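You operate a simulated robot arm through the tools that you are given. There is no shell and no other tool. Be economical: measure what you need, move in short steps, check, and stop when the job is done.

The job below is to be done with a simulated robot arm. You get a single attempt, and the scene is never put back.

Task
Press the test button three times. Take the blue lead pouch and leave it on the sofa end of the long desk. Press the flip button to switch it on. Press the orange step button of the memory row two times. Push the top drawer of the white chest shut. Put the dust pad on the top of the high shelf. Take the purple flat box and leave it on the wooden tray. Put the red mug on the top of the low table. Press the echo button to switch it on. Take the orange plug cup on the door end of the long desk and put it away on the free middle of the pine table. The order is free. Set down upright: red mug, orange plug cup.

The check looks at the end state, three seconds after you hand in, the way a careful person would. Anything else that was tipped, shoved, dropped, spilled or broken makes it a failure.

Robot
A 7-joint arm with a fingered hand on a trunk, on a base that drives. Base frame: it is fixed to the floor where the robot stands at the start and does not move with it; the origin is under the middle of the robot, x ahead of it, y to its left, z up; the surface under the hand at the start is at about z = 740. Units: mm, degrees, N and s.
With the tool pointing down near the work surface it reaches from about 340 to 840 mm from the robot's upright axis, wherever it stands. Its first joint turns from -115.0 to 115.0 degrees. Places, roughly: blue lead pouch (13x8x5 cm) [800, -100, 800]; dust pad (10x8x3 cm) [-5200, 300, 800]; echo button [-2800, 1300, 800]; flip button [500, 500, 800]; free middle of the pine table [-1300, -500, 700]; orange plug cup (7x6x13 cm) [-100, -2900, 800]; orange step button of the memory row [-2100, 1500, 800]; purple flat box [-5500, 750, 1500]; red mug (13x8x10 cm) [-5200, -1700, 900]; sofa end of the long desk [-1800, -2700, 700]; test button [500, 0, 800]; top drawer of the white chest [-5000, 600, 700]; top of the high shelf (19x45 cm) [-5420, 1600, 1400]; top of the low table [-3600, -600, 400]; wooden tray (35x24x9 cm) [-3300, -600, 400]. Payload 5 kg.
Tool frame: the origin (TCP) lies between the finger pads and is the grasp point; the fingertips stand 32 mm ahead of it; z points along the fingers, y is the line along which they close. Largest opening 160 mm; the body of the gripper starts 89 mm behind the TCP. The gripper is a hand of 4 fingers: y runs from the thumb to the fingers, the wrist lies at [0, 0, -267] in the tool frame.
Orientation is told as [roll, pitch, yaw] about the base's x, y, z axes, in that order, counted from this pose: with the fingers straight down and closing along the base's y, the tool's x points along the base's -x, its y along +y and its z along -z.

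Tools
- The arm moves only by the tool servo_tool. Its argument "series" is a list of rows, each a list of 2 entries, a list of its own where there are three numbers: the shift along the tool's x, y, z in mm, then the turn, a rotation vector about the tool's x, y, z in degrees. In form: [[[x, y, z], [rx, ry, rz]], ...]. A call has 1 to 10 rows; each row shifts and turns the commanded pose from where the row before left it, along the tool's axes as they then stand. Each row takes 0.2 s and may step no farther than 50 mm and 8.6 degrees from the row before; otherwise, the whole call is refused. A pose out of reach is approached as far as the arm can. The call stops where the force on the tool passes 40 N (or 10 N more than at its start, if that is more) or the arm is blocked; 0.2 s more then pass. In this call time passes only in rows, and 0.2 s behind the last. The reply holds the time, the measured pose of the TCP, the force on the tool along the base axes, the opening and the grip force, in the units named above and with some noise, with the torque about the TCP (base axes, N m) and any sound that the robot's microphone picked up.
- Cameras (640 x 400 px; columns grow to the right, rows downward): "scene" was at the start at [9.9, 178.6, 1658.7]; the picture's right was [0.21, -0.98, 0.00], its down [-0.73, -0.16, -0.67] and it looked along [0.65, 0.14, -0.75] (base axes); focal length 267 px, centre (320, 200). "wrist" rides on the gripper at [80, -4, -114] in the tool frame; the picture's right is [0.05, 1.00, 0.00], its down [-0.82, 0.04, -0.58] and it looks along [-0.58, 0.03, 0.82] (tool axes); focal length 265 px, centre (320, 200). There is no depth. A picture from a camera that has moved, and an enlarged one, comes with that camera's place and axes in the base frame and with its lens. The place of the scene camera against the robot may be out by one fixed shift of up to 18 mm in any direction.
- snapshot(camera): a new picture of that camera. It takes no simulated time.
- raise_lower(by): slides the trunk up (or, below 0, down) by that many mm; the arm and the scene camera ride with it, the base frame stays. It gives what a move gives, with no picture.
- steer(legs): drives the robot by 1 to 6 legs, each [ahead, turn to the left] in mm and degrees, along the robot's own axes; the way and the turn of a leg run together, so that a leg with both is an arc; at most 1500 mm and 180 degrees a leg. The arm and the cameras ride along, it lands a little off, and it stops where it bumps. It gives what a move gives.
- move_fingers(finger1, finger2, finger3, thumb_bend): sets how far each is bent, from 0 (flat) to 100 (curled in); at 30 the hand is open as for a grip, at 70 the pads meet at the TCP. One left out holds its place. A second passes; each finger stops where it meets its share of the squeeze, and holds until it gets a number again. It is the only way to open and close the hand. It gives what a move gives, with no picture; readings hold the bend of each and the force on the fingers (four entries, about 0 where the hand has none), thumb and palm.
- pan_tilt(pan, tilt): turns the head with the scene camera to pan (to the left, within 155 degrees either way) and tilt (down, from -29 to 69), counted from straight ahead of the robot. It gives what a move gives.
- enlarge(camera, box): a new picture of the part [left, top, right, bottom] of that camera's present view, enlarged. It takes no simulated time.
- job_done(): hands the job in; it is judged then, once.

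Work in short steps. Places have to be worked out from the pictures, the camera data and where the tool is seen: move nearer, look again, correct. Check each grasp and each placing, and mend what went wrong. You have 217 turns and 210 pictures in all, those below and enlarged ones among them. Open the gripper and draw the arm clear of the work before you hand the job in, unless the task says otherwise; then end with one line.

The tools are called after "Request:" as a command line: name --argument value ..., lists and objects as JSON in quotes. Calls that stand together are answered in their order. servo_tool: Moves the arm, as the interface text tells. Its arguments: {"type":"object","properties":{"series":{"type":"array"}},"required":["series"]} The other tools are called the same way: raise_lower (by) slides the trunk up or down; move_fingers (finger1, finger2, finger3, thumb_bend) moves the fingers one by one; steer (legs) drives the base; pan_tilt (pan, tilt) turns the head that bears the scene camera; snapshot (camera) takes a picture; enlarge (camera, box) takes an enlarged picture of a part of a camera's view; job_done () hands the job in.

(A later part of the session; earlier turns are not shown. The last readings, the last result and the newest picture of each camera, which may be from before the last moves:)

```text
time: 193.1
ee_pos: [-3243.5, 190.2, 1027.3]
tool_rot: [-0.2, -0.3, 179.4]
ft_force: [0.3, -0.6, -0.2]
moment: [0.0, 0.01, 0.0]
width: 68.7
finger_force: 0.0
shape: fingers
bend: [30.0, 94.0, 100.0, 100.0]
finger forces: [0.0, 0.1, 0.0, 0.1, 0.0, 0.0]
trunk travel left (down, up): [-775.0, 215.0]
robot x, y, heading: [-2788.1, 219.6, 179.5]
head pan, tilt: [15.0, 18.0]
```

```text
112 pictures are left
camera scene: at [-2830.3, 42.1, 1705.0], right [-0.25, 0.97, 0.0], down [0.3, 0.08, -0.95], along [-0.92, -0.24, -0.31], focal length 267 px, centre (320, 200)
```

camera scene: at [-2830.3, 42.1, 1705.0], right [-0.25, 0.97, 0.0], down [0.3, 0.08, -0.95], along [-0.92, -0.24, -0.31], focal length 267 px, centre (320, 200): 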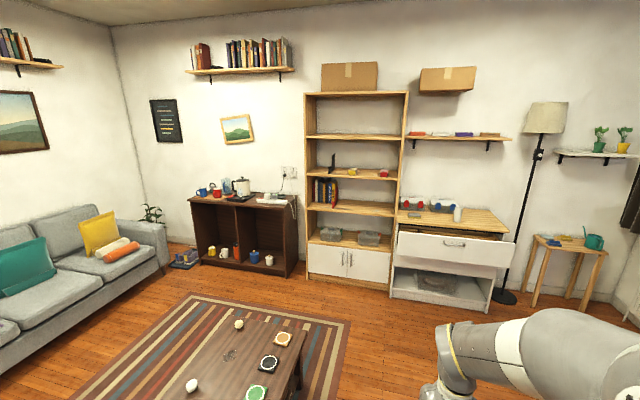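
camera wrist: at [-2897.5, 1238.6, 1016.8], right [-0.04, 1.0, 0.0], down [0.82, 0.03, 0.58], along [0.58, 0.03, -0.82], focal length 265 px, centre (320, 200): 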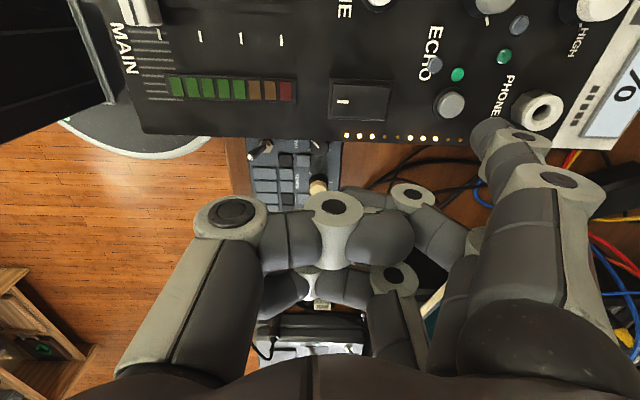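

I look closer at the west wall items.

Request:
enlarge --camera "scene" --box '[380, 110, 540, 310]'

Request:
enlarge --camera "scene" --box '[180, 160, 310, 260]'

Request:
enlarge --camera "scene" --box '[500, 90, 640, 270]'

Request:
pan_tilt --pan 25 --tilt 45

Request:
snapshot --camera "scene"

```text
2.00 times, centred on (460, 210) of scene
camera zoom: at [-2830.3, 42.1, 1705.0], right [-0.25, 0.97, 0.0], down [0.3, 0.08, -0.95], along [-0.92, -0.24, -0.31], focal length 534 px, centre (40, 180)
```

zoom: 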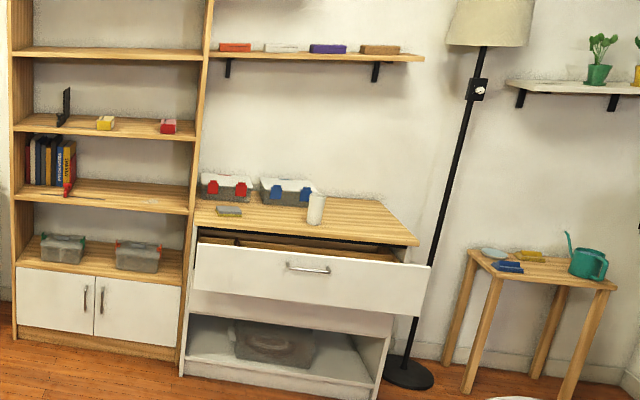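

```text
4.00 times, centred on (245, 210) of scene
camera zoom: at [-2830.3, 42.1, 1705.0], right [-0.25, 0.97, 0.0], down [0.3, 0.08, -0.95], along [-0.92, -0.24, -0.31], focal length 1068 px, centre (620, 160)
```

zoom: 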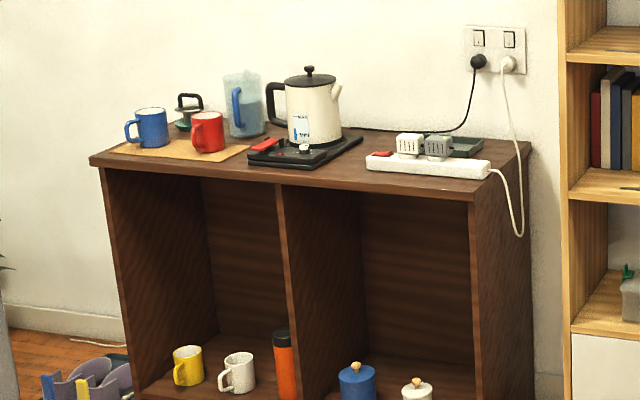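

```text
2.22 times, centred on (570, 180) of scene
camera zoom: at [-2830.3, 42.1, 1705.0], right [-0.25, 0.97, 0.0], down [0.3, 0.08, -0.95], along [-0.92, -0.24, -0.31], focal length 593 px, centre (-236, 244)
```

zoom: 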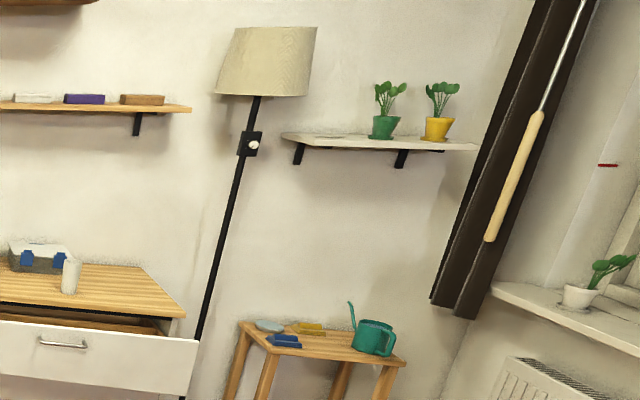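

```text
time: 194.0
ee_pos: [-3243.5, 188.3, 1027.6]
tool_rot: [-0.2, -0.3, 179.5]
ft_force: [-0.8, -0.4, -0.1]
moment: [0.0, 0.01, -0.01]
width: 68.8
finger_force: 0.1
shape: fingers
bend: [30.0, 94.0, 100.0, 100.0]
finger forces: [0.0, 0.1, 0.0, 0.1, 0.0, 0.0]
trunk travel left (down, up): [-775.0, 215.0]
robot x, y, heading: [-2792.3, 218.7, 179.7]
head pan, tilt: [25.0, 45.0]
```

```text
108 pictures are left
camera scene: at [-2814.0, 31.7, 1663.2], right [-0.42, 0.91, 0.0], down [0.64, 0.29, -0.71], along [-0.64, -0.29, -0.71], focal length 267 px, centre (320, 200)
```

scene: 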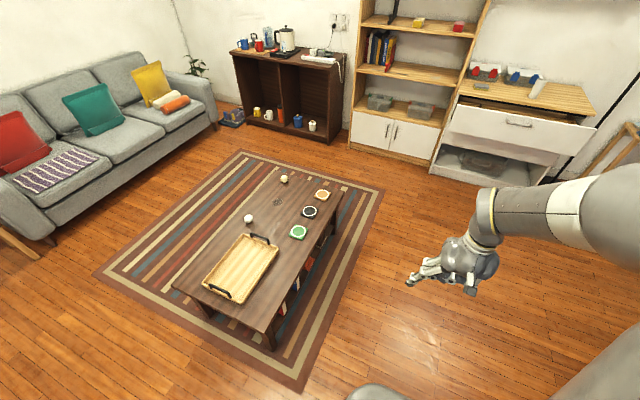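

Located: chest y 153..1013 with front x≈-5080 and drawer front ≈-4970, dust pad ≈[-5233,304,820], purple box ≈[-5500,660,1527], white shelf with plants y≈1375..1825 at z 1400, low table x -4150..-3080. Make a fist and drive up to the chest.

Request:
move_fingers --finger1 80 --finger2 80 --finger3 80 --thumb_bend 80

Request:
steer --legs '[[0, -20], [1115, 0], [0, 20], [480, 0]]'

Request:
pan_tilt --pan 5 --tilt 35

Request:
snapshot --camera "scene"

```text
time: 195.0
ee_pos: [-3244.1, 189.7, 1027.3]
tool_rot: [-0.2, -0.4, 179.5]
ft_force: [0.0, -0.1, 0.1]
moment: [0.01, 0.01, 0.01]
width: 22.4
finger_force: 0.0
shape: fingers
bend: [80.0, 59.0, 80.0, 83.0]
finger forces: [0.0, 0.1, 0.0, 0.1, 0.1, 0.0]
trunk travel left (down, up): [-775.0, 215.0]
robot x, y, heading: [-2789.0, 216.5, 179.5]
head pan, tilt: [25.0, 45.0]
```

```text
time: 205.2
ee_pos: [-4753.2, 606.9, 1026.5]
tool_rot: [-0.1, -0.3, 178.4]
ft_force: [-0.4, 0.4, -1.1]
moment: [0.04, -0.04, 0.02]
width: 20.0
finger_force: 0.1
shape: fingers
bend: [80.0, 60.0, 80.0, 81.0]
finger forces: [0.0, 0.0, 0.1, 0.1, 0.0, 0.0]
trunk travel left (down, up): [-775.0, 215.0]
robot x, y, heading: [-4296.9, 624.6, 178.5]
head pan, tilt: [25.0, 45.0]
```

```text
time: 206.1
ee_pos: [-4753.5, 605.9, 1027.7]
tool_rot: [-0.1, -0.2, 178.5]
ft_force: [0.8, 0.5, -0.6]
moment: [0.0, 0.01, 0.02]
width: 20.1
finger_force: 0.1
shape: fingers
bend: [80.0, 60.0, 80.0, 81.0]
finger forces: [0.1, 0.0, 0.0, 0.0, 0.0, 0.0]
trunk travel left (down, up): [-775.0, 215.0]
robot x, y, heading: [-4299.3, 624.8, 178.1]
head pan, tilt: [5.0, 35.0]
```

```text
107 pictures are left
camera scene: at [-4339.4, 467.3, 1677.9], right [-0.06, 1.0, 0.0], down [0.57, 0.03, -0.82], along [-0.82, -0.05, -0.57], focal length 267 px, centre (320, 200)
```

scene: 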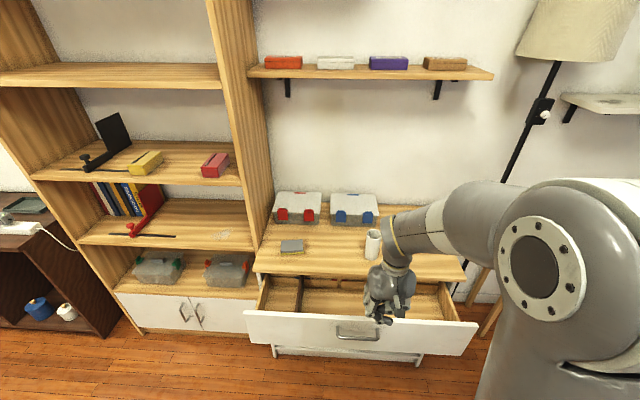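

Drawer panel front near x -4900, z 555–776, centre y≈571. Lower the fist in front of its upper part.

Request:
servo_tool --series '[[[-9.6, 4.3, 42.4], [0, 0, 0]], [[-9.6, 4.3, 42.4], [0, 0, 0]], [[-9.6, 4.3, 42.4], [0, 0, 0]], [[-9.6, 4.3, 42.4], [0, 0, 0]], [[-9.6, 4.3, 42.4], [0, 0, 0]], [[-9.6, 4.3, 42.4], [0, 0, 0]], [[-9.6, 4.3, 40], [0, 0, 0]]]'

Request:
snapshot --camera "scene"

Request:
snapshot --camera "wrist"

```text
time: 207.7
ee_pos: [-4826.5, 577.7, 749.8]
tool_rot: [0.0, -1.3, 178.8]
ft_force: [-2.5, 1.3, 26.6]
moment: [0.27, 0.42, 0.57]
width: 19.4
finger_force: 41.8
shape: fingers
bend: [80.0, 62.0, 86.0, 81.0]
finger forces: [0.1, 12.3, 43.5, 0.1, 26.7, 0.0]
trunk travel left (down, up): [-775.0, 215.0]
robot x, y, heading: [-4299.4, 626.1, 178.4]
head pan, tilt: [5.0, 35.0]
stopped in row 7: the force on the tool passed its limit at 66 N (the readings are from after the stop); the commanded pose is now the measured one
```

```text
106 pictures are left
camera scene: at [-4337.8, 467.7, 1678.5], right [-0.06, 1.0, 0.0], down [0.57, 0.03, -0.82], along [-0.82, -0.05, -0.57], focal length 267 px, centre (320, 200)
```

scene: 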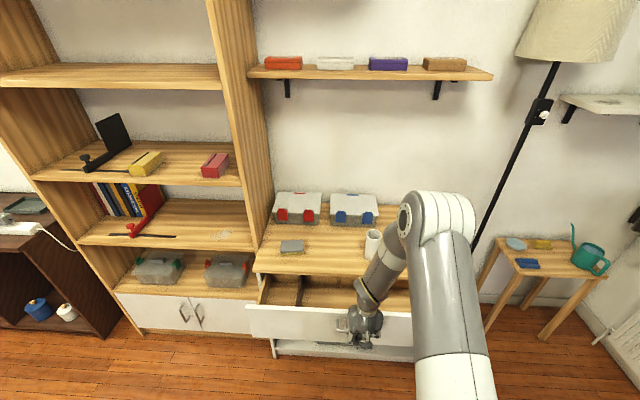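

```text
105 pictures are left
camera wrist: at [-4744.2, 582.5, 860.9], right [0.03, -1.0, 0.0], down [-0.8, -0.02, 0.6], along [-0.6, -0.02, -0.8], focal length 265 px, centre (320, 200)
```

wrist: 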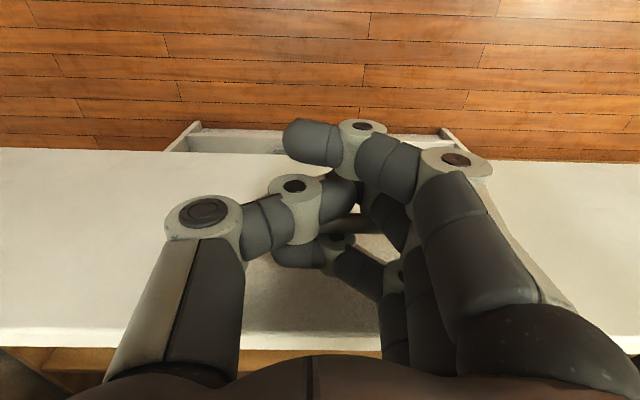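

The fist came down on the drawer handle (z≈720). Lift off, back up, and then push against the handle from the front.

Request:
servo_tool --series '[[[0, 0, -40], [0, 0, 0]], [[35, 0, 0], [0, 0, 0]], [[35, 0, 0], [0, 0, 0]], [[0, 0, 40], [0, 0, 0]], [[0, 0, 20], [0, 0, 0]]]'

Request:
snapshot --camera "wrist"

Request:
enlarge --camera "scene" --box '[230, 220, 490, 380]'

```text
time: 208.8
ee_pos: [-4754.5, 576.2, 726.5]
tool_rot: [0.1, -0.9, 178.7]
ft_force: [0.1, 0.3, -0.4]
moment: [0.02, -0.06, 0.04]
width: 19.6
finger_force: 0.1
shape: fingers
bend: [80.0, 62.0, 80.0, 81.0]
finger forces: [0.0, 0.0, 0.0, 0.0, 0.1, 0.0]
trunk travel left (down, up): [-775.0, 215.0]
robot x, y, heading: [-4295.8, 625.0, 178.5]
head pan, tilt: [5.0, 35.0]
```

```text
104 pictures are left
camera wrist: at [-4672.8, 579.9, 837.7], right [0.03, -1.0, 0.0], down [-0.81, -0.02, 0.59], along [-0.59, -0.02, -0.81], focal length 265 px, centre (320, 200)
```

wrist: 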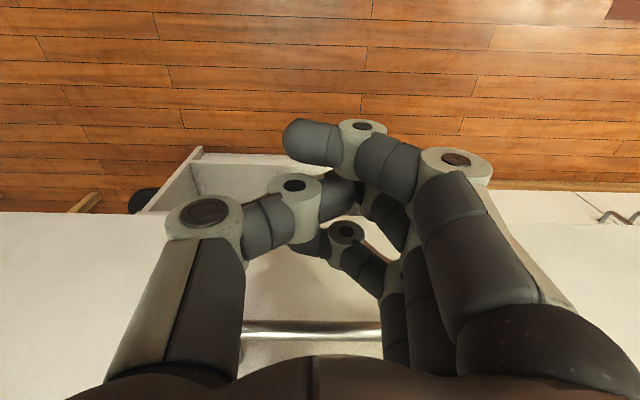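

```text
2.46 times, centred on (360, 300) of scene
camera zoom: at [-4339.9, 467.1, 1678.0], right [-0.06, 1.0, 0.0], down [0.57, 0.03, -0.82], along [-0.82, -0.05, -0.57], focal length 657 px, centre (222, -46)
```

zoom: 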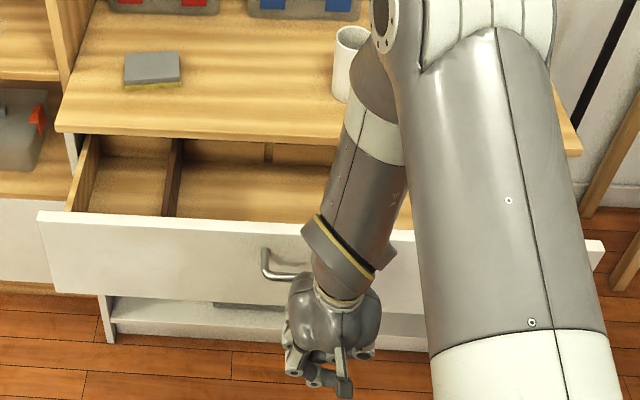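

Handle visible ahead. Push forward in 18 mm rows.

Request:
servo_tool --series '[[[-18, 0, 0], [0, 0, 0]], [[-18, 0, 0], [0, 0, 0]], [[-18, 0, 0], [0, 0, 0]], [[-18, 0, 0], [0, 0, 0]], [[-18, 0, 0], [0, 0, 0]], [[-18, 0, 0], [0, 0, 0]], [[-18, 0, 0], [0, 0, 0]], [[-18, 0, 0], [0, 0, 0]]]'

Request:
enlarge --camera "scene" --box '[230, 220, 490, 380]'

```text
time: 210.7
ee_pos: [-4899.6, 579.1, 729.6]
tool_rot: [0.1, -0.8, 178.6]
ft_force: [0.8, -0.6, 0.4]
moment: [0.01, 0.02, 0.04]
width: 19.3
finger_force: 0.1
shape: fingers
bend: [80.0, 62.0, 80.0, 81.0]
finger forces: [0.0, 0.0, 0.0, 0.0, 0.0, 0.0]
trunk travel left (down, up): [-775.0, 215.0]
robot x, y, heading: [-4300.8, 627.7, 178.5]
head pan, tilt: [5.0, 35.0]
```

```text
2.46 times, centred on (360, 300) of scene
camera zoom: at [-4339.9, 467.5, 1678.0], right [-0.06, 1.0, 0.0], down [0.57, 0.03, -0.82], along [-0.82, -0.05, -0.57], focal length 657 px, centre (222, -46)
```

zoom: 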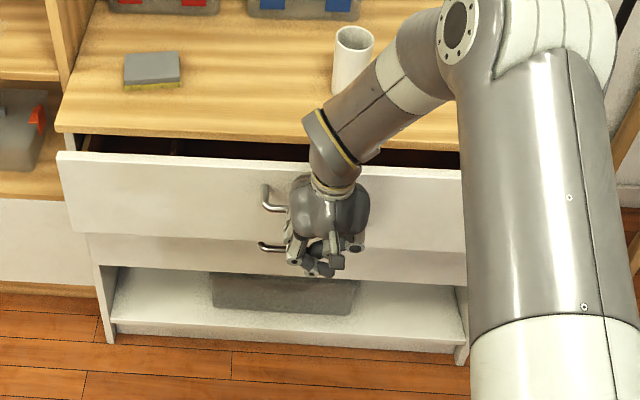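

Drawer is sliding in; keep pushing until it stops.

Request:
servo_tool --series '[[[-15, 0, 0], [0, 0, 0]], [[-15, 0, 0], [0, 0, 0]], [[-12, 0, 0], [0, 0, 0]], [[-10, 0, 0], [0, 0, 0]], [[-8, 0, 0], [0, 0, 0]], [[-8, 0, 0], [0, 0, 0]]]'

Request:
enlarge --camera "scene" --box '[230, 220, 490, 380]'

```text
time: 212.1
ee_pos: [-4963.9, 580.6, 730.6]
tool_rot: [0.2, -0.7, 178.7]
ft_force: [12.0, -0.6, 1.4]
moment: [-0.07, 0.38, 0.38]
width: 19.2
finger_force: 6.5
shape: fingers
bend: [80.0, 62.0, 80.0, 81.0]
finger forces: [0.0, 0.0, 12.9, 0.2, 0.1, 0.0]
trunk travel left (down, up): [-775.0, 215.0]
robot x, y, heading: [-4303.7, 627.1, 178.0]
head pan, tilt: [5.0, 35.0]
```

```text
2.46 times, centred on (360, 300) of scene
camera zoom: at [-4337.6, 467.4, 1678.1], right [-0.06, 1.0, 0.0], down [0.57, 0.03, -0.82], along [-0.82, -0.05, -0.57], focal length 657 px, centre (222, -46)
```

zoom: 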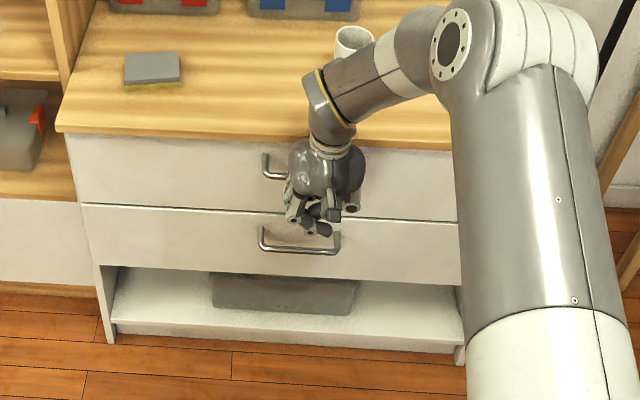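

Appears shut with 12 N resistance. Push slightly more to be sure, then back off and lift.

Request:
servo_tool --series '[[[-5, 0, 0], [0, 0, 0]], [[-5, 0, 0], [0, 0, 0]]]'

Request:
servo_tool --series '[[[30, 0, 0], [0, 0, 0]], [[45, 0, 0], [0, 0, 0]], [[0, 0, -45], [0, 0, 0]], [[0, 0, -45], [0, 0, 0]], [[0, 0, -45], [0, 0, 0]], [[0, 0, -45], [0, 0, 0]], [[0, 0, -45], [0, 0, 0]]]'

Request:
snapshot --camera "scene"

Request:
snapshot --camera "wrist"

```text
time: 212.6
ee_pos: [-4963.4, 579.7, 727.7]
tool_rot: [0.0, 0.1, 178.7]
ft_force: [15.7, 0.8, 9.8]
moment: [-0.35, 0.75, 0.49]
width: 19.1
finger_force: 8.0
shape: fingers
bend: [80.0, 62.0, 81.0, 81.0]
finger forces: [0.0, 0.0, 16.1, 0.0, 0.0, 0.0]
trunk travel left (down, up): [-775.0, 215.0]
robot x, y, heading: [-4296.4, 623.7, 178.5]
head pan, tilt: [5.0, 35.0]
stopped in row 2: the force on the tool passed its limit at 44 N (the readings are from after the stop); the commanded pose is now the measured one
```

```text
time: 214.2
ee_pos: [-4890.5, 580.9, 953.0]
tool_rot: [0.0, 0.0, 178.7]
ft_force: [-0.3, -0.3, -0.2]
moment: [-0.01, 0.03, 0.02]
width: 19.2
finger_force: 0.0
shape: fingers
bend: [80.0, 62.0, 80.0, 81.0]
finger forces: [0.2, 0.0, 0.0, 0.0, 0.1, 0.0]
trunk travel left (down, up): [-775.0, 215.0]
robot x, y, heading: [-4300.6, 626.4, 178.4]
head pan, tilt: [5.0, 35.0]
```

```text
100 pictures are left
camera scene: at [-4337.9, 467.4, 1677.9], right [-0.06, 1.0, 0.0], down [0.57, 0.03, -0.82], along [-0.82, -0.05, -0.57], focal length 267 px, centre (320, 200)
```

scene: 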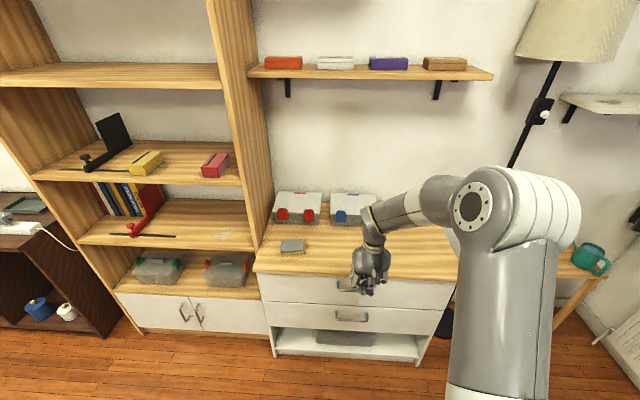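

```text
99 pictures are left
camera wrist: at [-4809.5, 585.1, 1064.5], right [0.03, -1.0, 0.0], down [-0.81, -0.02, 0.58], along [-0.58, -0.02, -0.81], focal length 265 px, centre (320, 200)
```

wrist: 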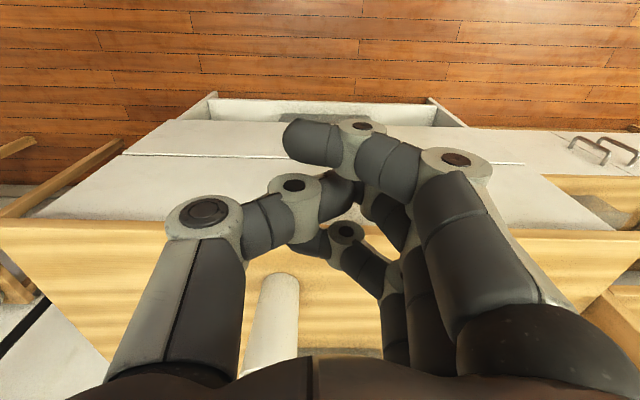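

Drawer is shut. Next the dust pad near [-5190,288]: swing the arm to the left (-y), rotate the hand by 90° and then drive closer.

Request:
servo_tool --series '[[[20, 40, -5], [0, 0, 0]], [[10, 45, -5], [0, 0, 0]], [[0, 48, 0], [0, 0, 0]], [[0, 48, 0], [0, 0, 0]], [[0, 48, 0], [0, 0, 0]], [[0, 48, 0], [0, 0, 0]]]'

Request:
servo_tool --series '[[[0, 0, 0], [0, 0, -8.5]], [[0, 0, 0], [0, 0, -8.5]], [[0, 0, 0], [0, 0, -8.5]], [[0, 0, 0], [0, 0, -8.5]], [[0, 0, 0], [0, 0, -8.5]], [[0, 0, 0], [0, 0, -8.5]], [[0, 0, 0], [0, 0, -8.5]], [[0, 0, 0], [0, 0, -8.5]], [[0, 0, 0], [0, 0, -8.5]], [[0, 0, 0], [0, 0, -8.5]]]'

Request:
move_fingers --finger1 32 --finger2 32 --finger3 32 --thumb_bend 32

Request:
steer --legs '[[290, 0]]'

Request:
snapshot --camera "wrist"

Request:
snapshot --camera "scene"

```text
time: 215.6
ee_pos: [-4867.5, 301.9, 961.2]
tool_rot: [0.0, 0.0, 178.7]
ft_force: [0.0, 0.1, -0.1]
moment: [0.02, 0.0, -0.01]
width: 19.2
finger_force: 0.1
shape: fingers
bend: [80.0, 62.0, 80.0, 81.0]
finger forces: [0.1, 0.0, 0.0, 0.0, 0.0, 0.0]
trunk travel left (down, up): [-775.0, 215.0]
robot x, y, heading: [-4298.5, 624.7, 178.3]
head pan, tilt: [5.0, 35.0]
```

```text
time: 217.8
ee_pos: [-4868.2, 301.4, 961.9]
tool_rot: [-0.2, -0.1, -96.1]
ft_force: [0.2, 0.5, 0.3]
moment: [-0.01, 0.01, -0.02]
width: 19.0
finger_force: 0.0
shape: fingers
bend: [80.0, 62.0, 80.0, 81.0]
finger forces: [0.1, 0.1, 0.0, 0.0, 0.1, 0.0]
trunk travel left (down, up): [-775.0, 215.0]
robot x, y, heading: [-4300.2, 627.4, 178.3]
head pan, tilt: [5.0, 35.0]
```

```text
time: 218.8
ee_pos: [-4867.5, 301.4, 961.4]
tool_rot: [-0.1, -0.1, -96.3]
ft_force: [-0.4, -0.7, -0.2]
moment: [-0.03, 0.0, 0.02]
width: 162.2
finger_force: 0.0
shape: fingers
bend: [32.0, 32.0, 32.0, 32.0]
finger forces: [0.0, 0.1, 0.0, 0.0, 0.1, 0.0]
trunk travel left (down, up): [-775.0, 215.0]
robot x, y, heading: [-4299.6, 624.8, 178.3]
head pan, tilt: [5.0, 35.0]
```

```text
time: 220.8
ee_pos: [-5155.8, 308.0, 961.3]
tool_rot: [-0.1, -0.1, -96.3]
ft_force: [0.4, -0.3, 0.2]
moment: [-0.02, -0.02, 0.0]
width: 162.0
finger_force: 0.1
shape: fingers
bend: [32.0, 32.0, 32.0, 32.0]
finger forces: [0.0, 0.0, 0.0, 0.0, 0.0, 0.0]
trunk travel left (down, up): [-775.0, 215.0]
robot x, y, heading: [-4584.6, 633.3, 178.3]
head pan, tilt: [5.0, 35.0]
```

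```text
98 pictures are left
camera wrist: at [-5150.9, 391.4, 1074.0], right [1.0, -0.06, 0.0], down [-0.05, -0.81, 0.58], along [-0.04, -0.58, -0.82], focal length 265 px, centre (320, 200)
```

wrist: 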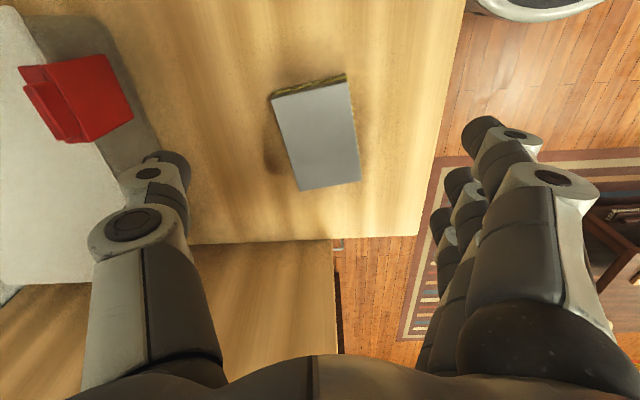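

```text
97 pictures are left
camera scene: at [-4626.7, 474.9, 1677.9], right [-0.06, 1.0, 0.0], down [0.57, 0.03, -0.82], along [-0.82, -0.05, -0.57], focal length 267 px, centre (320, 200)
```

scene: 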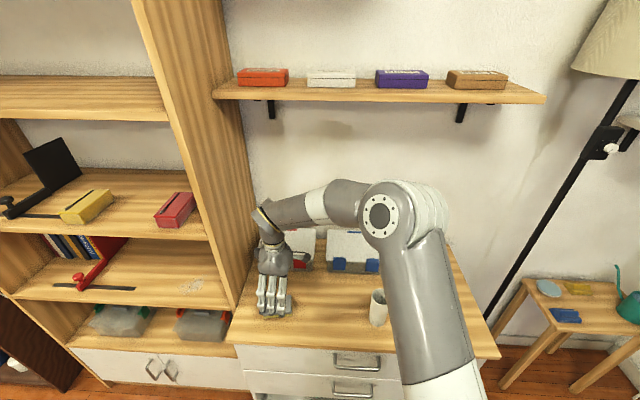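

Pad centre about [-5158,290], rotated ~8°. Align the yaw, shift and descend.

Request:
servo_tool --series '[[[-9, -1, 0], [0, 0, -7]], [[-9, -1, 20], [0, 0, -7]], [[0, 0, 40], [0, 0, 0]], [[0, 0, 30], [0, 0, 0]]]'

Request:
snapshot --camera "wrist"

```text
time: 221.8
ee_pos: [-5157.8, 290.8, 871.2]
tool_rot: [-0.1, 0.0, -82.1]
ft_force: [0.3, 0.1, -0.2]
moment: [0.04, 0.01, 0.02]
width: 162.1
finger_force: 0.0
shape: fingers
bend: [32.0, 32.0, 32.0, 32.0]
finger forces: [0.0, 0.0, 0.0, 0.0, 0.0, 0.0]
trunk travel left (down, up): [-775.0, 215.0]
robot x, y, heading: [-4586.3, 630.8, 178.5]
head pan, tilt: [5.0, 35.0]
```

```text
96 pictures are left
camera wrist: at [-5172.8, 372.0, 983.8], right [0.98, 0.19, 0.0], down [0.15, -0.8, 0.58], along [0.1, -0.57, -0.82], focal length 265 px, centre (320, 200)
```

wrist: 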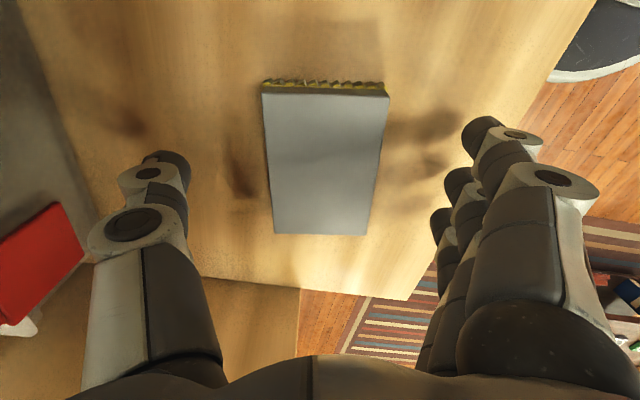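

Aligned. Lower to z≈848 and close.

Request:
servo_tool --series '[[[3, 0, 12], [0, 0, 0]], [[0, 0, 11], [0, 0, 0]]]'

Request:
move_fingers --finger1 70 --finger2 70 --finger3 70 --thumb_bend 70

Request:
snapshot --camera "wrist"

```text
time: 222.3
ee_pos: [-5158.6, 294.3, 851.6]
tool_rot: [-0.2, -0.1, -82.3]
ft_force: [-1.4, 0.0, 14.4]
moment: [0.16, -0.85, 0.12]
width: 163.1
finger_force: 7.4
shape: fingers
bend: [32.0, 32.0, 32.0, 32.0]
finger forces: [5.1, 4.0, 3.4, 0.1, 2.0, 0.0]
trunk travel left (down, up): [-775.0, 215.0]
robot x, y, heading: [-4587.3, 631.5, 178.4]
head pan, tilt: [5.0, 35.0]
```

```text
time: 222.8
ee_pos: [-5158.9, 289.8, 859.1]
tool_rot: [-0.9, -0.6, -82.4]
ft_force: [4.9, 2.3, 42.1]
moment: [0.68, -2.81, -0.13]
width: 80.1
finger_force: 38.2
shape: fingers
bend: [52.0, 52.0, 53.0, 65.0]
finger forces: [17.8, 19.7, 21.7, 0.1, 16.3, 0.0]
trunk travel left (down, up): [-775.0, 215.0]
robot x, y, heading: [-4584.6, 632.8, 178.3]
head pan, tilt: [5.0, 35.0]
stopped: the force on the tool passed its limit at 46 N (the readings are from after the stop); the commanded pose is now the measured one
```

```text
95 pictures are left
camera wrist: at [-5173.3, 372.5, 971.1], right [0.98, 0.18, -0.02], down [0.16, -0.8, 0.58], along [0.09, -0.58, -0.81], focal length 265 px, centre (320, 200)
```

wrist: 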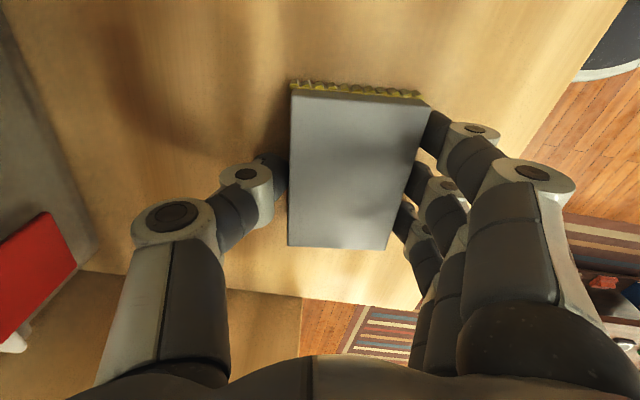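

Fingertips pressed on the chest while curling. Raise 8 mm and finish closing.

Request:
servo_tool --series '[[[0, 0, -5], [0, 0, 0]]]'

Request:
move_fingers --finger1 70 --finger2 70 --finger3 70 --thumb_bend 70

Request:
snapshot --camera "wrist"

```text
time: 223.2
ee_pos: [-5158.6, 289.3, 858.3]
tool_rot: [-0.7, -0.4, -82.1]
ft_force: [2.9, -6.1, 21.1]
moment: [0.03, -1.41, -0.45]
width: 79.6
finger_force: 29.4
shape: fingers
bend: [52.0, 53.0, 53.0, 65.0]
finger forces: [11.2, 13.3, 15.5, 0.0, 17.9, 0.0]
trunk travel left (down, up): [-775.0, 215.0]
robot x, y, heading: [-4586.4, 631.5, 178.7]
head pan, tilt: [5.0, 35.0]
```

```text
time: 224.2
ee_pos: [-5158.7, 291.2, 859.7]
tool_rot: [-0.7, -0.3, -82.3]
ft_force: [5.7, -3.3, 20.1]
moment: [0.08, -1.47, -0.27]
width: 78.7
finger_force: 28.2
shape: fingers
bend: [52.0, 52.0, 53.0, 65.0]
finger forces: [11.1, 13.0, 14.4, 0.0, 17.9, 0.0]
trunk travel left (down, up): [-775.0, 215.0]
robot x, y, heading: [-4588.5, 633.2, 178.6]
head pan, tilt: [5.0, 35.0]
```

```text
94 pictures are left
camera wrist: at [-5173.5, 373.0, 971.5], right [0.98, 0.19, -0.01], down [0.16, -0.8, 0.58], along [0.1, -0.57, -0.81], focal length 265 px, centre (320, 200)
```

wrist: 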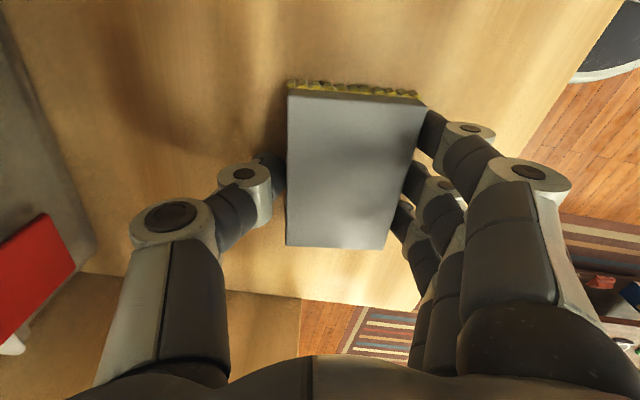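

Gripped at 79 mm. Lift gently and check that the pad stays level.

Request:
servo_tool --series '[[[0, 0, -10], [0, 0, 0]], [[0, 0, -30], [0, 0, 0]], [[0, 0, -50], [0, 0, 0]]]'

Request:
snapshot --camera "wrist"

Request:
enlarge --camera "scene" --box '[220, 170, 340, 330]'

```text
time: 224.9
ee_pos: [-5158.8, 291.7, 949.4]
tool_rot: [-0.6, -0.2, -82.2]
ft_force: [0.6, -0.1, -0.4]
moment: [0.0, 0.03, 0.02]
width: 78.7
finger_force: 20.2
shape: fingers
bend: [52.0, 53.0, 53.0, 65.0]
finger forces: [6.4, 6.8, 7.0, 0.0, 20.2, 0.1]
trunk travel left (down, up): [-775.0, 215.0]
robot x, y, heading: [-4581.3, 635.2, 178.3]
head pan, tilt: [5.0, 35.0]
```

```text
93 pictures are left
camera wrist: at [-5173.1, 374.2, 1060.9], right [0.98, 0.18, -0.01], down [0.16, -0.8, 0.58], along [0.1, -0.57, -0.81], focal length 265 px, centre (320, 200)
```

wrist: 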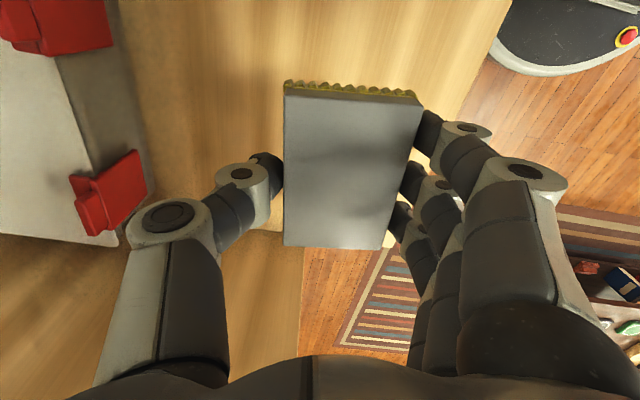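

```text
2.50 times, centred on (280, 250) of scene
camera zoom: at [-4624.5, 475.4, 1677.9], right [-0.06, 1.0, 0.0], down [0.57, 0.03, -0.82], along [-0.82, -0.05, -0.57], focal length 668 px, centre (420, 75)
```

zoom: 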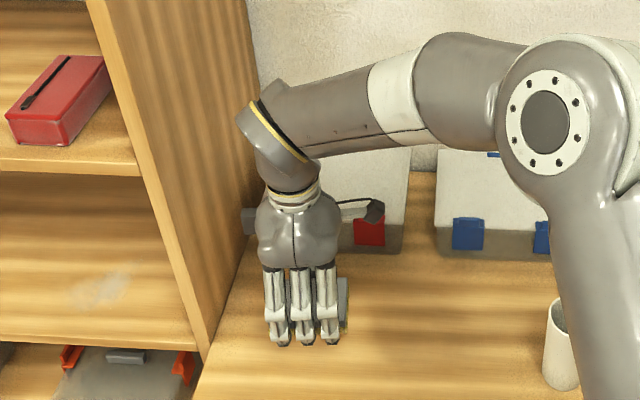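

Pad is held level. Reverse away, then re-centre the arm in front of the robot.

Request:
steer --legs '[[-420, 0]]'

Request:
servo_tool --series '[[[45, 0, -10], [0, 0, 0]], [[45, 0, -10], [0, 0, 0]], [[45, 0, -10], [0, 0, 0]], [[45, 0, -10], [0, 0, 0]], [[45, 0, -10], [0, 0, 0]], [[45, 0, 0], [0, 0, -7]], [[45, 15, 0], [0, 0, 0]]]'

Request:
steer --legs '[[0, 60], [-960, 0], [0, -60], [600, 0]]'

Request:
pan_tilt --pan 5 --tilt 15

Request:
snapshot --camera "scene"

```text
time: 227.5
ee_pos: [-4740.5, 279.5, 948.1]
tool_rot: [-0.6, -0.2, -82.1]
ft_force: [-0.7, 0.4, 0.2]
moment: [-0.04, 0.01, -0.05]
width: 78.6
finger_force: 19.9
shape: fingers
bend: [52.0, 53.0, 53.0, 65.0]
finger forces: [6.4, 6.7, 7.0, 0.0, 20.2, 0.0]
trunk travel left (down, up): [-775.0, 215.0]
robot x, y, heading: [-4165.9, 619.5, 178.3]
head pan, tilt: [5.0, 35.0]
```

```text
time: 229.1
ee_pos: [-4774.1, 574.5, 999.5]
tool_rot: [-0.7, -0.3, -75.2]
ft_force: [0.0, 0.5, -0.5]
moment: [-0.01, 0.02, 0.03]
width: 78.5
finger_force: 19.7
shape: fingers
bend: [52.0, 53.0, 53.0, 65.0]
finger forces: [6.6, 6.7, 6.9, 0.0, 20.0, 0.0]
out of reach, approached as far as the arm can: row 7
trunk travel left (down, up): [-775.0, 215.0]
robot x, y, heading: [-4166.6, 622.7, 178.1]
head pan, tilt: [5.0, 35.0]
```

```text
time: 242.4
ee_pos: [-4884.5, 1389.2, 997.4]
tool_rot: [-0.6, -0.2, -74.4]
ft_force: [-0.8, 0.1, -0.8]
moment: [-0.01, 0.01, 0.0]
width: 78.1
finger_force: 19.5
shape: fingers
bend: [52.0, 53.0, 53.0, 65.0]
finger forces: [6.3, 6.5, 6.8, 0.0, 19.5, 0.1]
trunk travel left (down, up): [-775.0, 215.0]
robot x, y, heading: [-4278.3, 1448.6, 179.6]
head pan, tilt: [5.0, 35.0]
```

```text
time: 243.2
ee_pos: [-4885.0, 1389.2, 998.4]
tool_rot: [-0.6, -0.2, -74.4]
ft_force: [-0.2, 0.7, -0.8]
moment: [0.0, 0.01, 0.0]
width: 78.1
finger_force: 19.4
shape: fingers
bend: [52.0, 53.0, 53.0, 65.0]
finger forces: [6.3, 6.5, 6.7, 0.0, 19.5, 0.0]
trunk travel left (down, up): [-775.0, 215.0]
robot x, y, heading: [-4275.5, 1447.3, 179.3]
head pan, tilt: [5.0, 15.0]
```

```text
91 pictures are left
camera scene: at [-4319.9, 1289.0, 1709.8], right [-0.08, 1.0, 0.0], down [0.26, 0.02, -0.97], along [-0.96, -0.07, -0.26], focal length 267 px, centre (320, 200)
```

scene: 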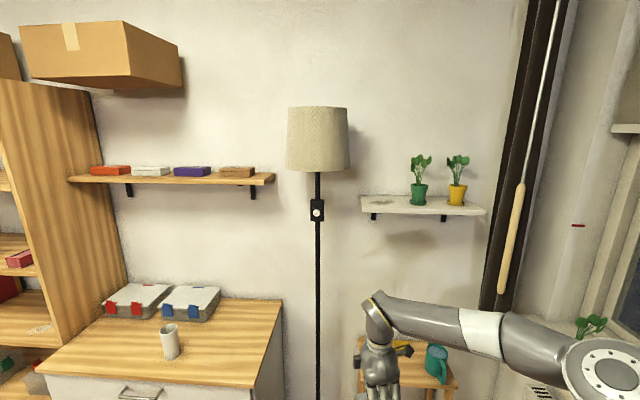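

Shelf front edge x≈-5325, y 1381..1849, z≈1400; lamp shade ends at y≈1332; plant leaves start at y≈1587. Target for the pad: [-5410,1450]. Raise the trunk and arm here first.

Request:
raise_lower --by 210

Request:
servo_tool --series '[[[0, 0, -30], [0, 0, 7.5]], [[0, 0, -40], [0, 0, 7.5]], [[0, 0, -48], [0, 0, 0]], [[0, 0, -48], [0, 0, 0]], [[0, 0, -48], [0, 0, 0]], [[0, 0, -48], [0, 0, 0]], [[0, 0, -45], [0, 0, 0]]]'

Request:
snapshot --camera "wrist"

```text
time: 245.5
ee_pos: [-4884.8, 1389.1, 1207.2]
tool_rot: [-0.6, -0.2, -74.4]
ft_force: [0.3, 0.3, -0.6]
moment: [-0.02, 0.01, 0.04]
width: 78.1
finger_force: 19.3
shape: fingers
bend: [52.0, 53.0, 53.0, 65.0]
finger forces: [6.3, 6.5, 6.6, 0.1, 19.5, 0.0]
trunk travel left (down, up): [-985.0, 5.0]
robot x, y, heading: [-4278.2, 1449.1, 179.2]
head pan, tilt: [5.0, 15.0]
```

```text
time: 247.1
ee_pos: [-4881.8, 1390.2, 1386.0]
tool_rot: [-0.7, -0.6, -89.6]
ft_force: [-0.5, -0.1, -0.1]
moment: [0.01, 0.04, 0.03]
width: 78.3
finger_force: 19.3
shape: fingers
bend: [52.0, 53.0, 53.0, 65.0]
finger forces: [6.4, 6.6, 6.8, 0.0, 19.8, 0.0]
out of reach, approached as far as the arm can: row 5, 6, 7
trunk travel left (down, up): [-985.0, 5.0]
robot x, y, heading: [-4274.6, 1448.4, 179.4]
head pan, tilt: [5.0, 15.0]
```

```text
90 pictures are left
camera wrist: at [-4886.8, 1473.9, 1497.8], right [1.0, 0.06, -0.01], down [0.05, -0.81, 0.58], along [0.02, -0.58, -0.81], focal length 265 px, centre (320, 200)
```

wrist: 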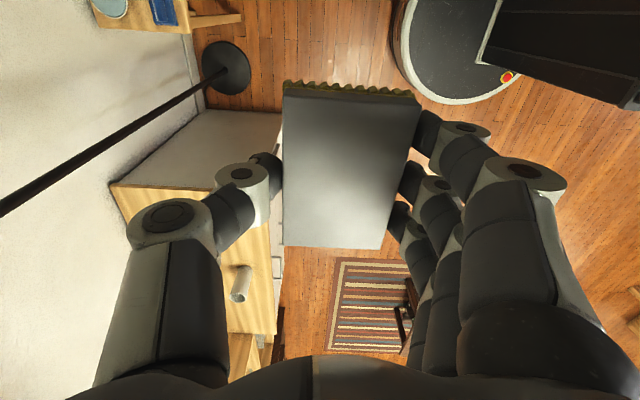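

Out of reach at this radius; bring the hand closer to the robot and try raising to 1470.

Request:
servo_tool --series '[[[0, 40, 0], [0, 0, 0]], [[0, 40, 0], [0, 0, 0]], [[0, 40, 0], [0, 0, 0]], [[0, 35, -30], [0, 0, 0]], [[0, 0, -30], [0, 0, 0]], [[0, 0, -30], [0, 0, 0]]]'

```text
time: 248.5
ee_pos: [-4726.8, 1392.0, 1472.3]
tool_rot: [-0.5, -0.3, -89.4]
ft_force: [-0.4, -0.5, -2.0]
moment: [-0.04, 0.01, 0.03]
width: 78.2
finger_force: 19.8
shape: fingers
bend: [52.0, 53.0, 53.0, 65.0]
finger forces: [6.3, 6.5, 6.9, 0.0, 19.6, 0.1]
trunk travel left (down, up): [-985.0, 5.0]
robot x, y, heading: [-4274.5, 1448.6, 179.4]
head pan, tilt: [5.0, 15.0]
```

Reaches 1472 at 450 ahead. Shift to y≈1445 and drive closer in stages.

Request:
servo_tool --series '[[[26, 0, 0], [0, 0, 0]], [[26, 0, 0], [0, 0, 0]]]'

Request:
steer --legs '[[450, 0]]'

Request:
pan_tilt --pan 0 --tilt 30

Request:
snapshot --camera "scene"

Request:
snapshot --camera "wrist"

```text
time: 249.1
ee_pos: [-4728.0, 1424.3, 1471.1]
tool_rot: [-0.6, -0.5, -89.7]
ft_force: [0.6, -0.4, -0.3]
moment: [0.05, 0.04, 0.0]
width: 77.9
finger_force: 19.5
shape: fingers
bend: [52.0, 53.0, 53.0, 65.0]
finger forces: [6.3, 6.4, 6.8, 0.0, 19.5, 0.1]
out of reach, approached as far as the arm can: row 2
trunk travel left (down, up): [-985.0, 5.0]
robot x, y, heading: [-4277.5, 1448.9, 179.4]
head pan, tilt: [5.0, 15.0]
```

```text
time: 251.8
ee_pos: [-5176.0, 1433.9, 1468.7]
tool_rot: [-0.5, -0.4, -89.9]
ft_force: [0.5, -0.3, -0.8]
moment: [-0.01, -0.03, -0.02]
width: 78.0
finger_force: 19.4
shape: fingers
bend: [52.0, 53.0, 53.0, 65.0]
finger forces: [6.4, 6.5, 6.7, 0.0, 19.5, 0.0]
trunk travel left (down, up): [-985.0, 5.0]
robot x, y, heading: [-4726.3, 1455.3, 179.1]
head pan, tilt: [5.0, 15.0]
```

```text
time: 252.6
ee_pos: [-5174.8, 1432.7, 1469.6]
tool_rot: [-0.6, -0.5, -89.9]
ft_force: [-0.3, 0.1, -0.8]
moment: [-0.01, 0.0, 0.03]
width: 78.1
finger_force: 20.0
shape: fingers
bend: [52.0, 53.0, 53.0, 65.0]
finger forces: [6.3, 6.5, 6.7, 0.1, 19.4, 0.1]
trunk travel left (down, up): [-985.0, 5.0]
robot x, y, heading: [-4724.1, 1458.3, 179.2]
head pan, tilt: [0.0, 30.0]
```

```text
89 pictures are left
camera scene: at [-4763.1, 1303.7, 1895.8], right [0.01, 1.0, 0.0], down [0.5, -0.01, -0.87], along [-0.87, 0.01, -0.5], focal length 267 px, centre (320, 200)
```

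scene: 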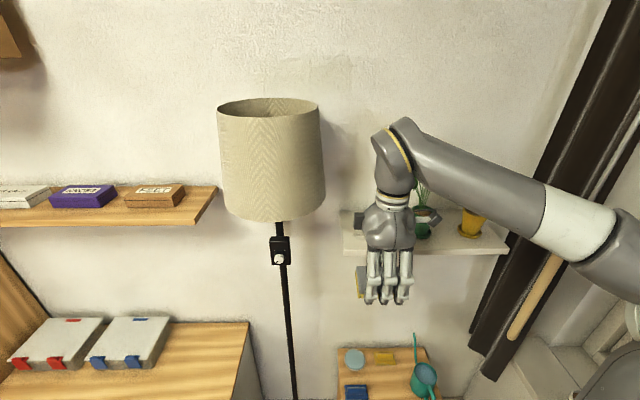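

```text
88 pictures are left
camera wrist: at [-5179.3, 1515.9, 1581.9], right [1.0, 0.05, -0.01], down [0.05, -0.81, 0.58], along [0.02, -0.58, -0.81], focal length 265 px, centre (320, 200)
```

wrist: 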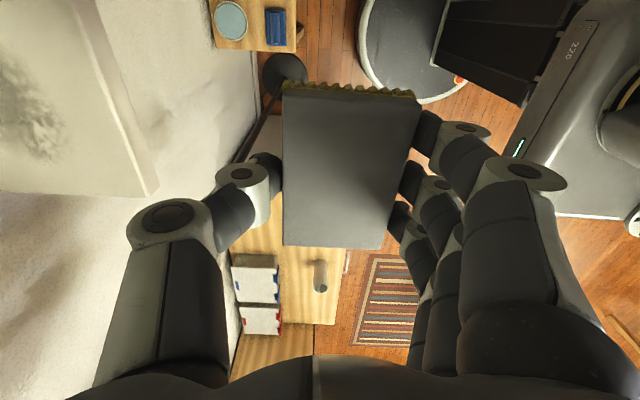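

Shelf corner confirmed at [-5311,1384,1400]. Drive the remaining 235 mm.

Request:
steer --legs '[[130, 0]]'

Request:
enlarge --camera "scene" --box '[300, 100, 540, 320]'

Request:
snapshot --camera "wrist"

```text
time: 253.9
ee_pos: [-5309.0, 1434.6, 1469.7]
tool_rot: [-0.4, -0.5, -90.0]
ft_force: [-0.4, -0.3, -1.1]
moment: [-0.02, -0.06, -0.03]
width: 77.7
finger_force: 19.2
shape: fingers
bend: [52.0, 53.0, 53.0, 65.0]
finger forces: [6.3, 6.5, 6.7, 0.0, 19.5, 0.1]
trunk travel left (down, up): [-985.0, 5.0]
robot x, y, heading: [-4857.6, 1454.5, 179.1]
head pan, tilt: [0.0, 30.0]
```

```text
1.82 times, centred on (420, 210) of scene
camera zoom: at [-4896.6, 1305.6, 1895.7], right [0.01, 1.0, 0.0], down [0.5, -0.01, -0.87], along [-0.87, 0.01, -0.5], focal length 486 px, centre (138, 182)
```

zoom: 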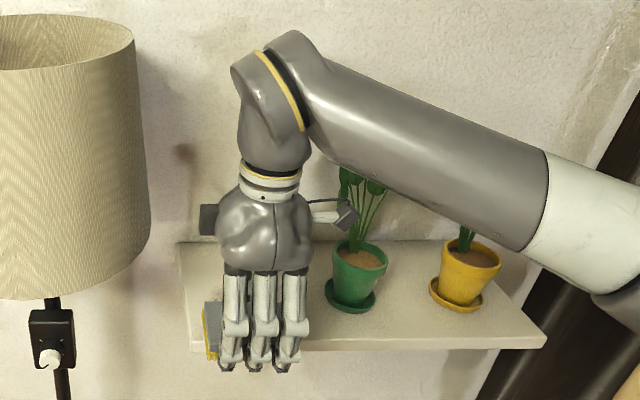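

```text
86 pictures are left
camera wrist: at [-5312.4, 1517.9, 1581.2], right [1.0, 0.05, -0.01], down [0.05, -0.81, 0.58], along [0.02, -0.58, -0.81], focal length 265 px, centre (320, 200)
```

wrist: 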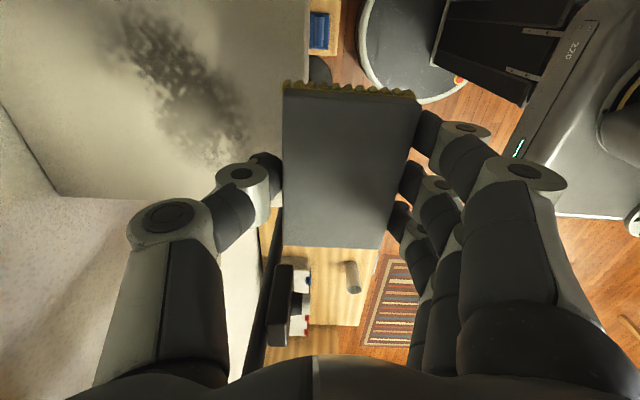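

Clear on all sides. Drive 95 mm more.

Request:
steer --legs '[[95, 0]]'

Request:
snapshot --camera "wrist"

Request:
enlarge --camera "scene" --box '[300, 100, 540, 320]'

```text
time: 255.0
ee_pos: [-5403.5, 1436.2, 1469.3]
tool_rot: [-0.6, -0.4, -89.9]
ft_force: [-0.4, -0.3, -0.1]
moment: [0.0, -0.07, 0.01]
width: 78.0
finger_force: 20.0
shape: fingers
bend: [52.0, 53.0, 53.0, 65.0]
finger forces: [6.3, 6.5, 6.7, 0.0, 19.5, 0.0]
trunk travel left (down, up): [-985.0, 5.0]
robot x, y, heading: [-4947.0, 1458.4, 179.3]
head pan, tilt: [0.0, 30.0]
```

```text
85 pictures are left
camera wrist: at [-5406.7, 1519.1, 1581.3], right [1.0, 0.05, -0.01], down [0.05, -0.81, 0.58], along [0.02, -0.58, -0.81], focal length 265 px, centre (320, 200)
```

wrist: 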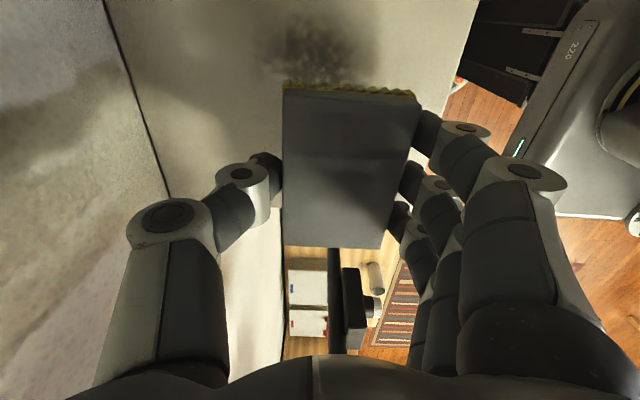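

```text
1.82 times, centred on (420, 210) of scene
camera zoom: at [-4990.7, 1307.0, 1895.7], right [0.01, 1.0, 0.0], down [0.5, -0.01, -0.87], along [-0.87, 0.01, -0.5], focal length 486 px, centre (138, 182)
```

zoom: 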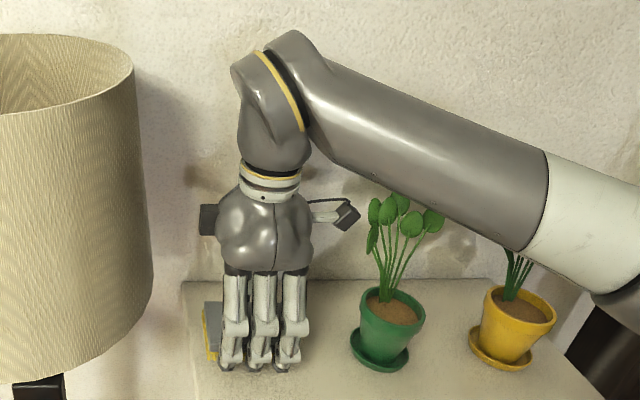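

The pad's left end would sit right at the shelf's end; lower a bit and shift +18 in y.

Request:
servo_tool --series '[[[0, 0, 12], [0, 0, 0]], [[10, 0, 0], [0, 0, 0]], [[10, 0, 0], [0, 0, 0]]]'

Request:
snapshot --camera "wrist"

Request:
enlarge --camera "scene" --box '[360, 200, 480, 320]'

```text
time: 255.8
ee_pos: [-5402.6, 1445.1, 1458.6]
tool_rot: [-0.4, -0.4, -89.8]
ft_force: [-0.9, -0.1, 1.7]
moment: [0.02, 0.0, 0.02]
width: 78.2
finger_force: 19.5
shape: fingers
bend: [52.0, 53.0, 53.0, 65.0]
finger forces: [6.3, 6.5, 6.6, 0.1, 19.5, 0.0]
out of reach, approached as far as the arm can: row 3
trunk travel left (down, up): [-985.0, 5.0]
robot x, y, heading: [-4947.1, 1460.0, 179.3]
head pan, tilt: [0.0, 30.0]
```

```text
83 pictures are left
camera wrist: at [-5405.7, 1528.4, 1569.5], right [1.0, 0.05, -0.01], down [0.05, -0.81, 0.58], along [0.02, -0.58, -0.81], focal length 265 px, centre (320, 200)
```

wrist: 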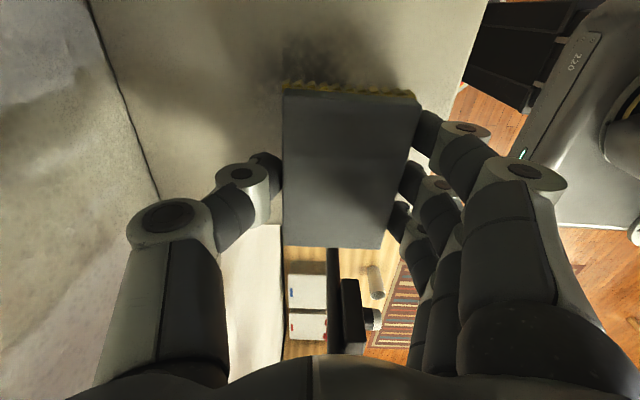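

```text
3.33 times, centred on (420, 260) of scene
camera zoom: at [-4989.5, 1306.5, 1895.7], right [0.01, 1.0, 0.0], down [0.5, -0.01, -0.87], along [-0.87, 0.01, -0.5], focal length 890 px, centre (-13, 0)
```

zoom: 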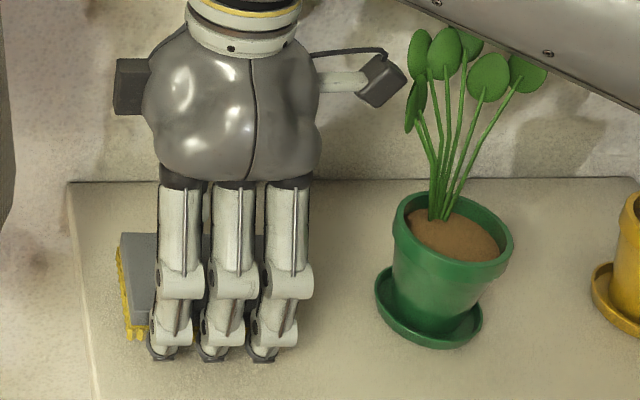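

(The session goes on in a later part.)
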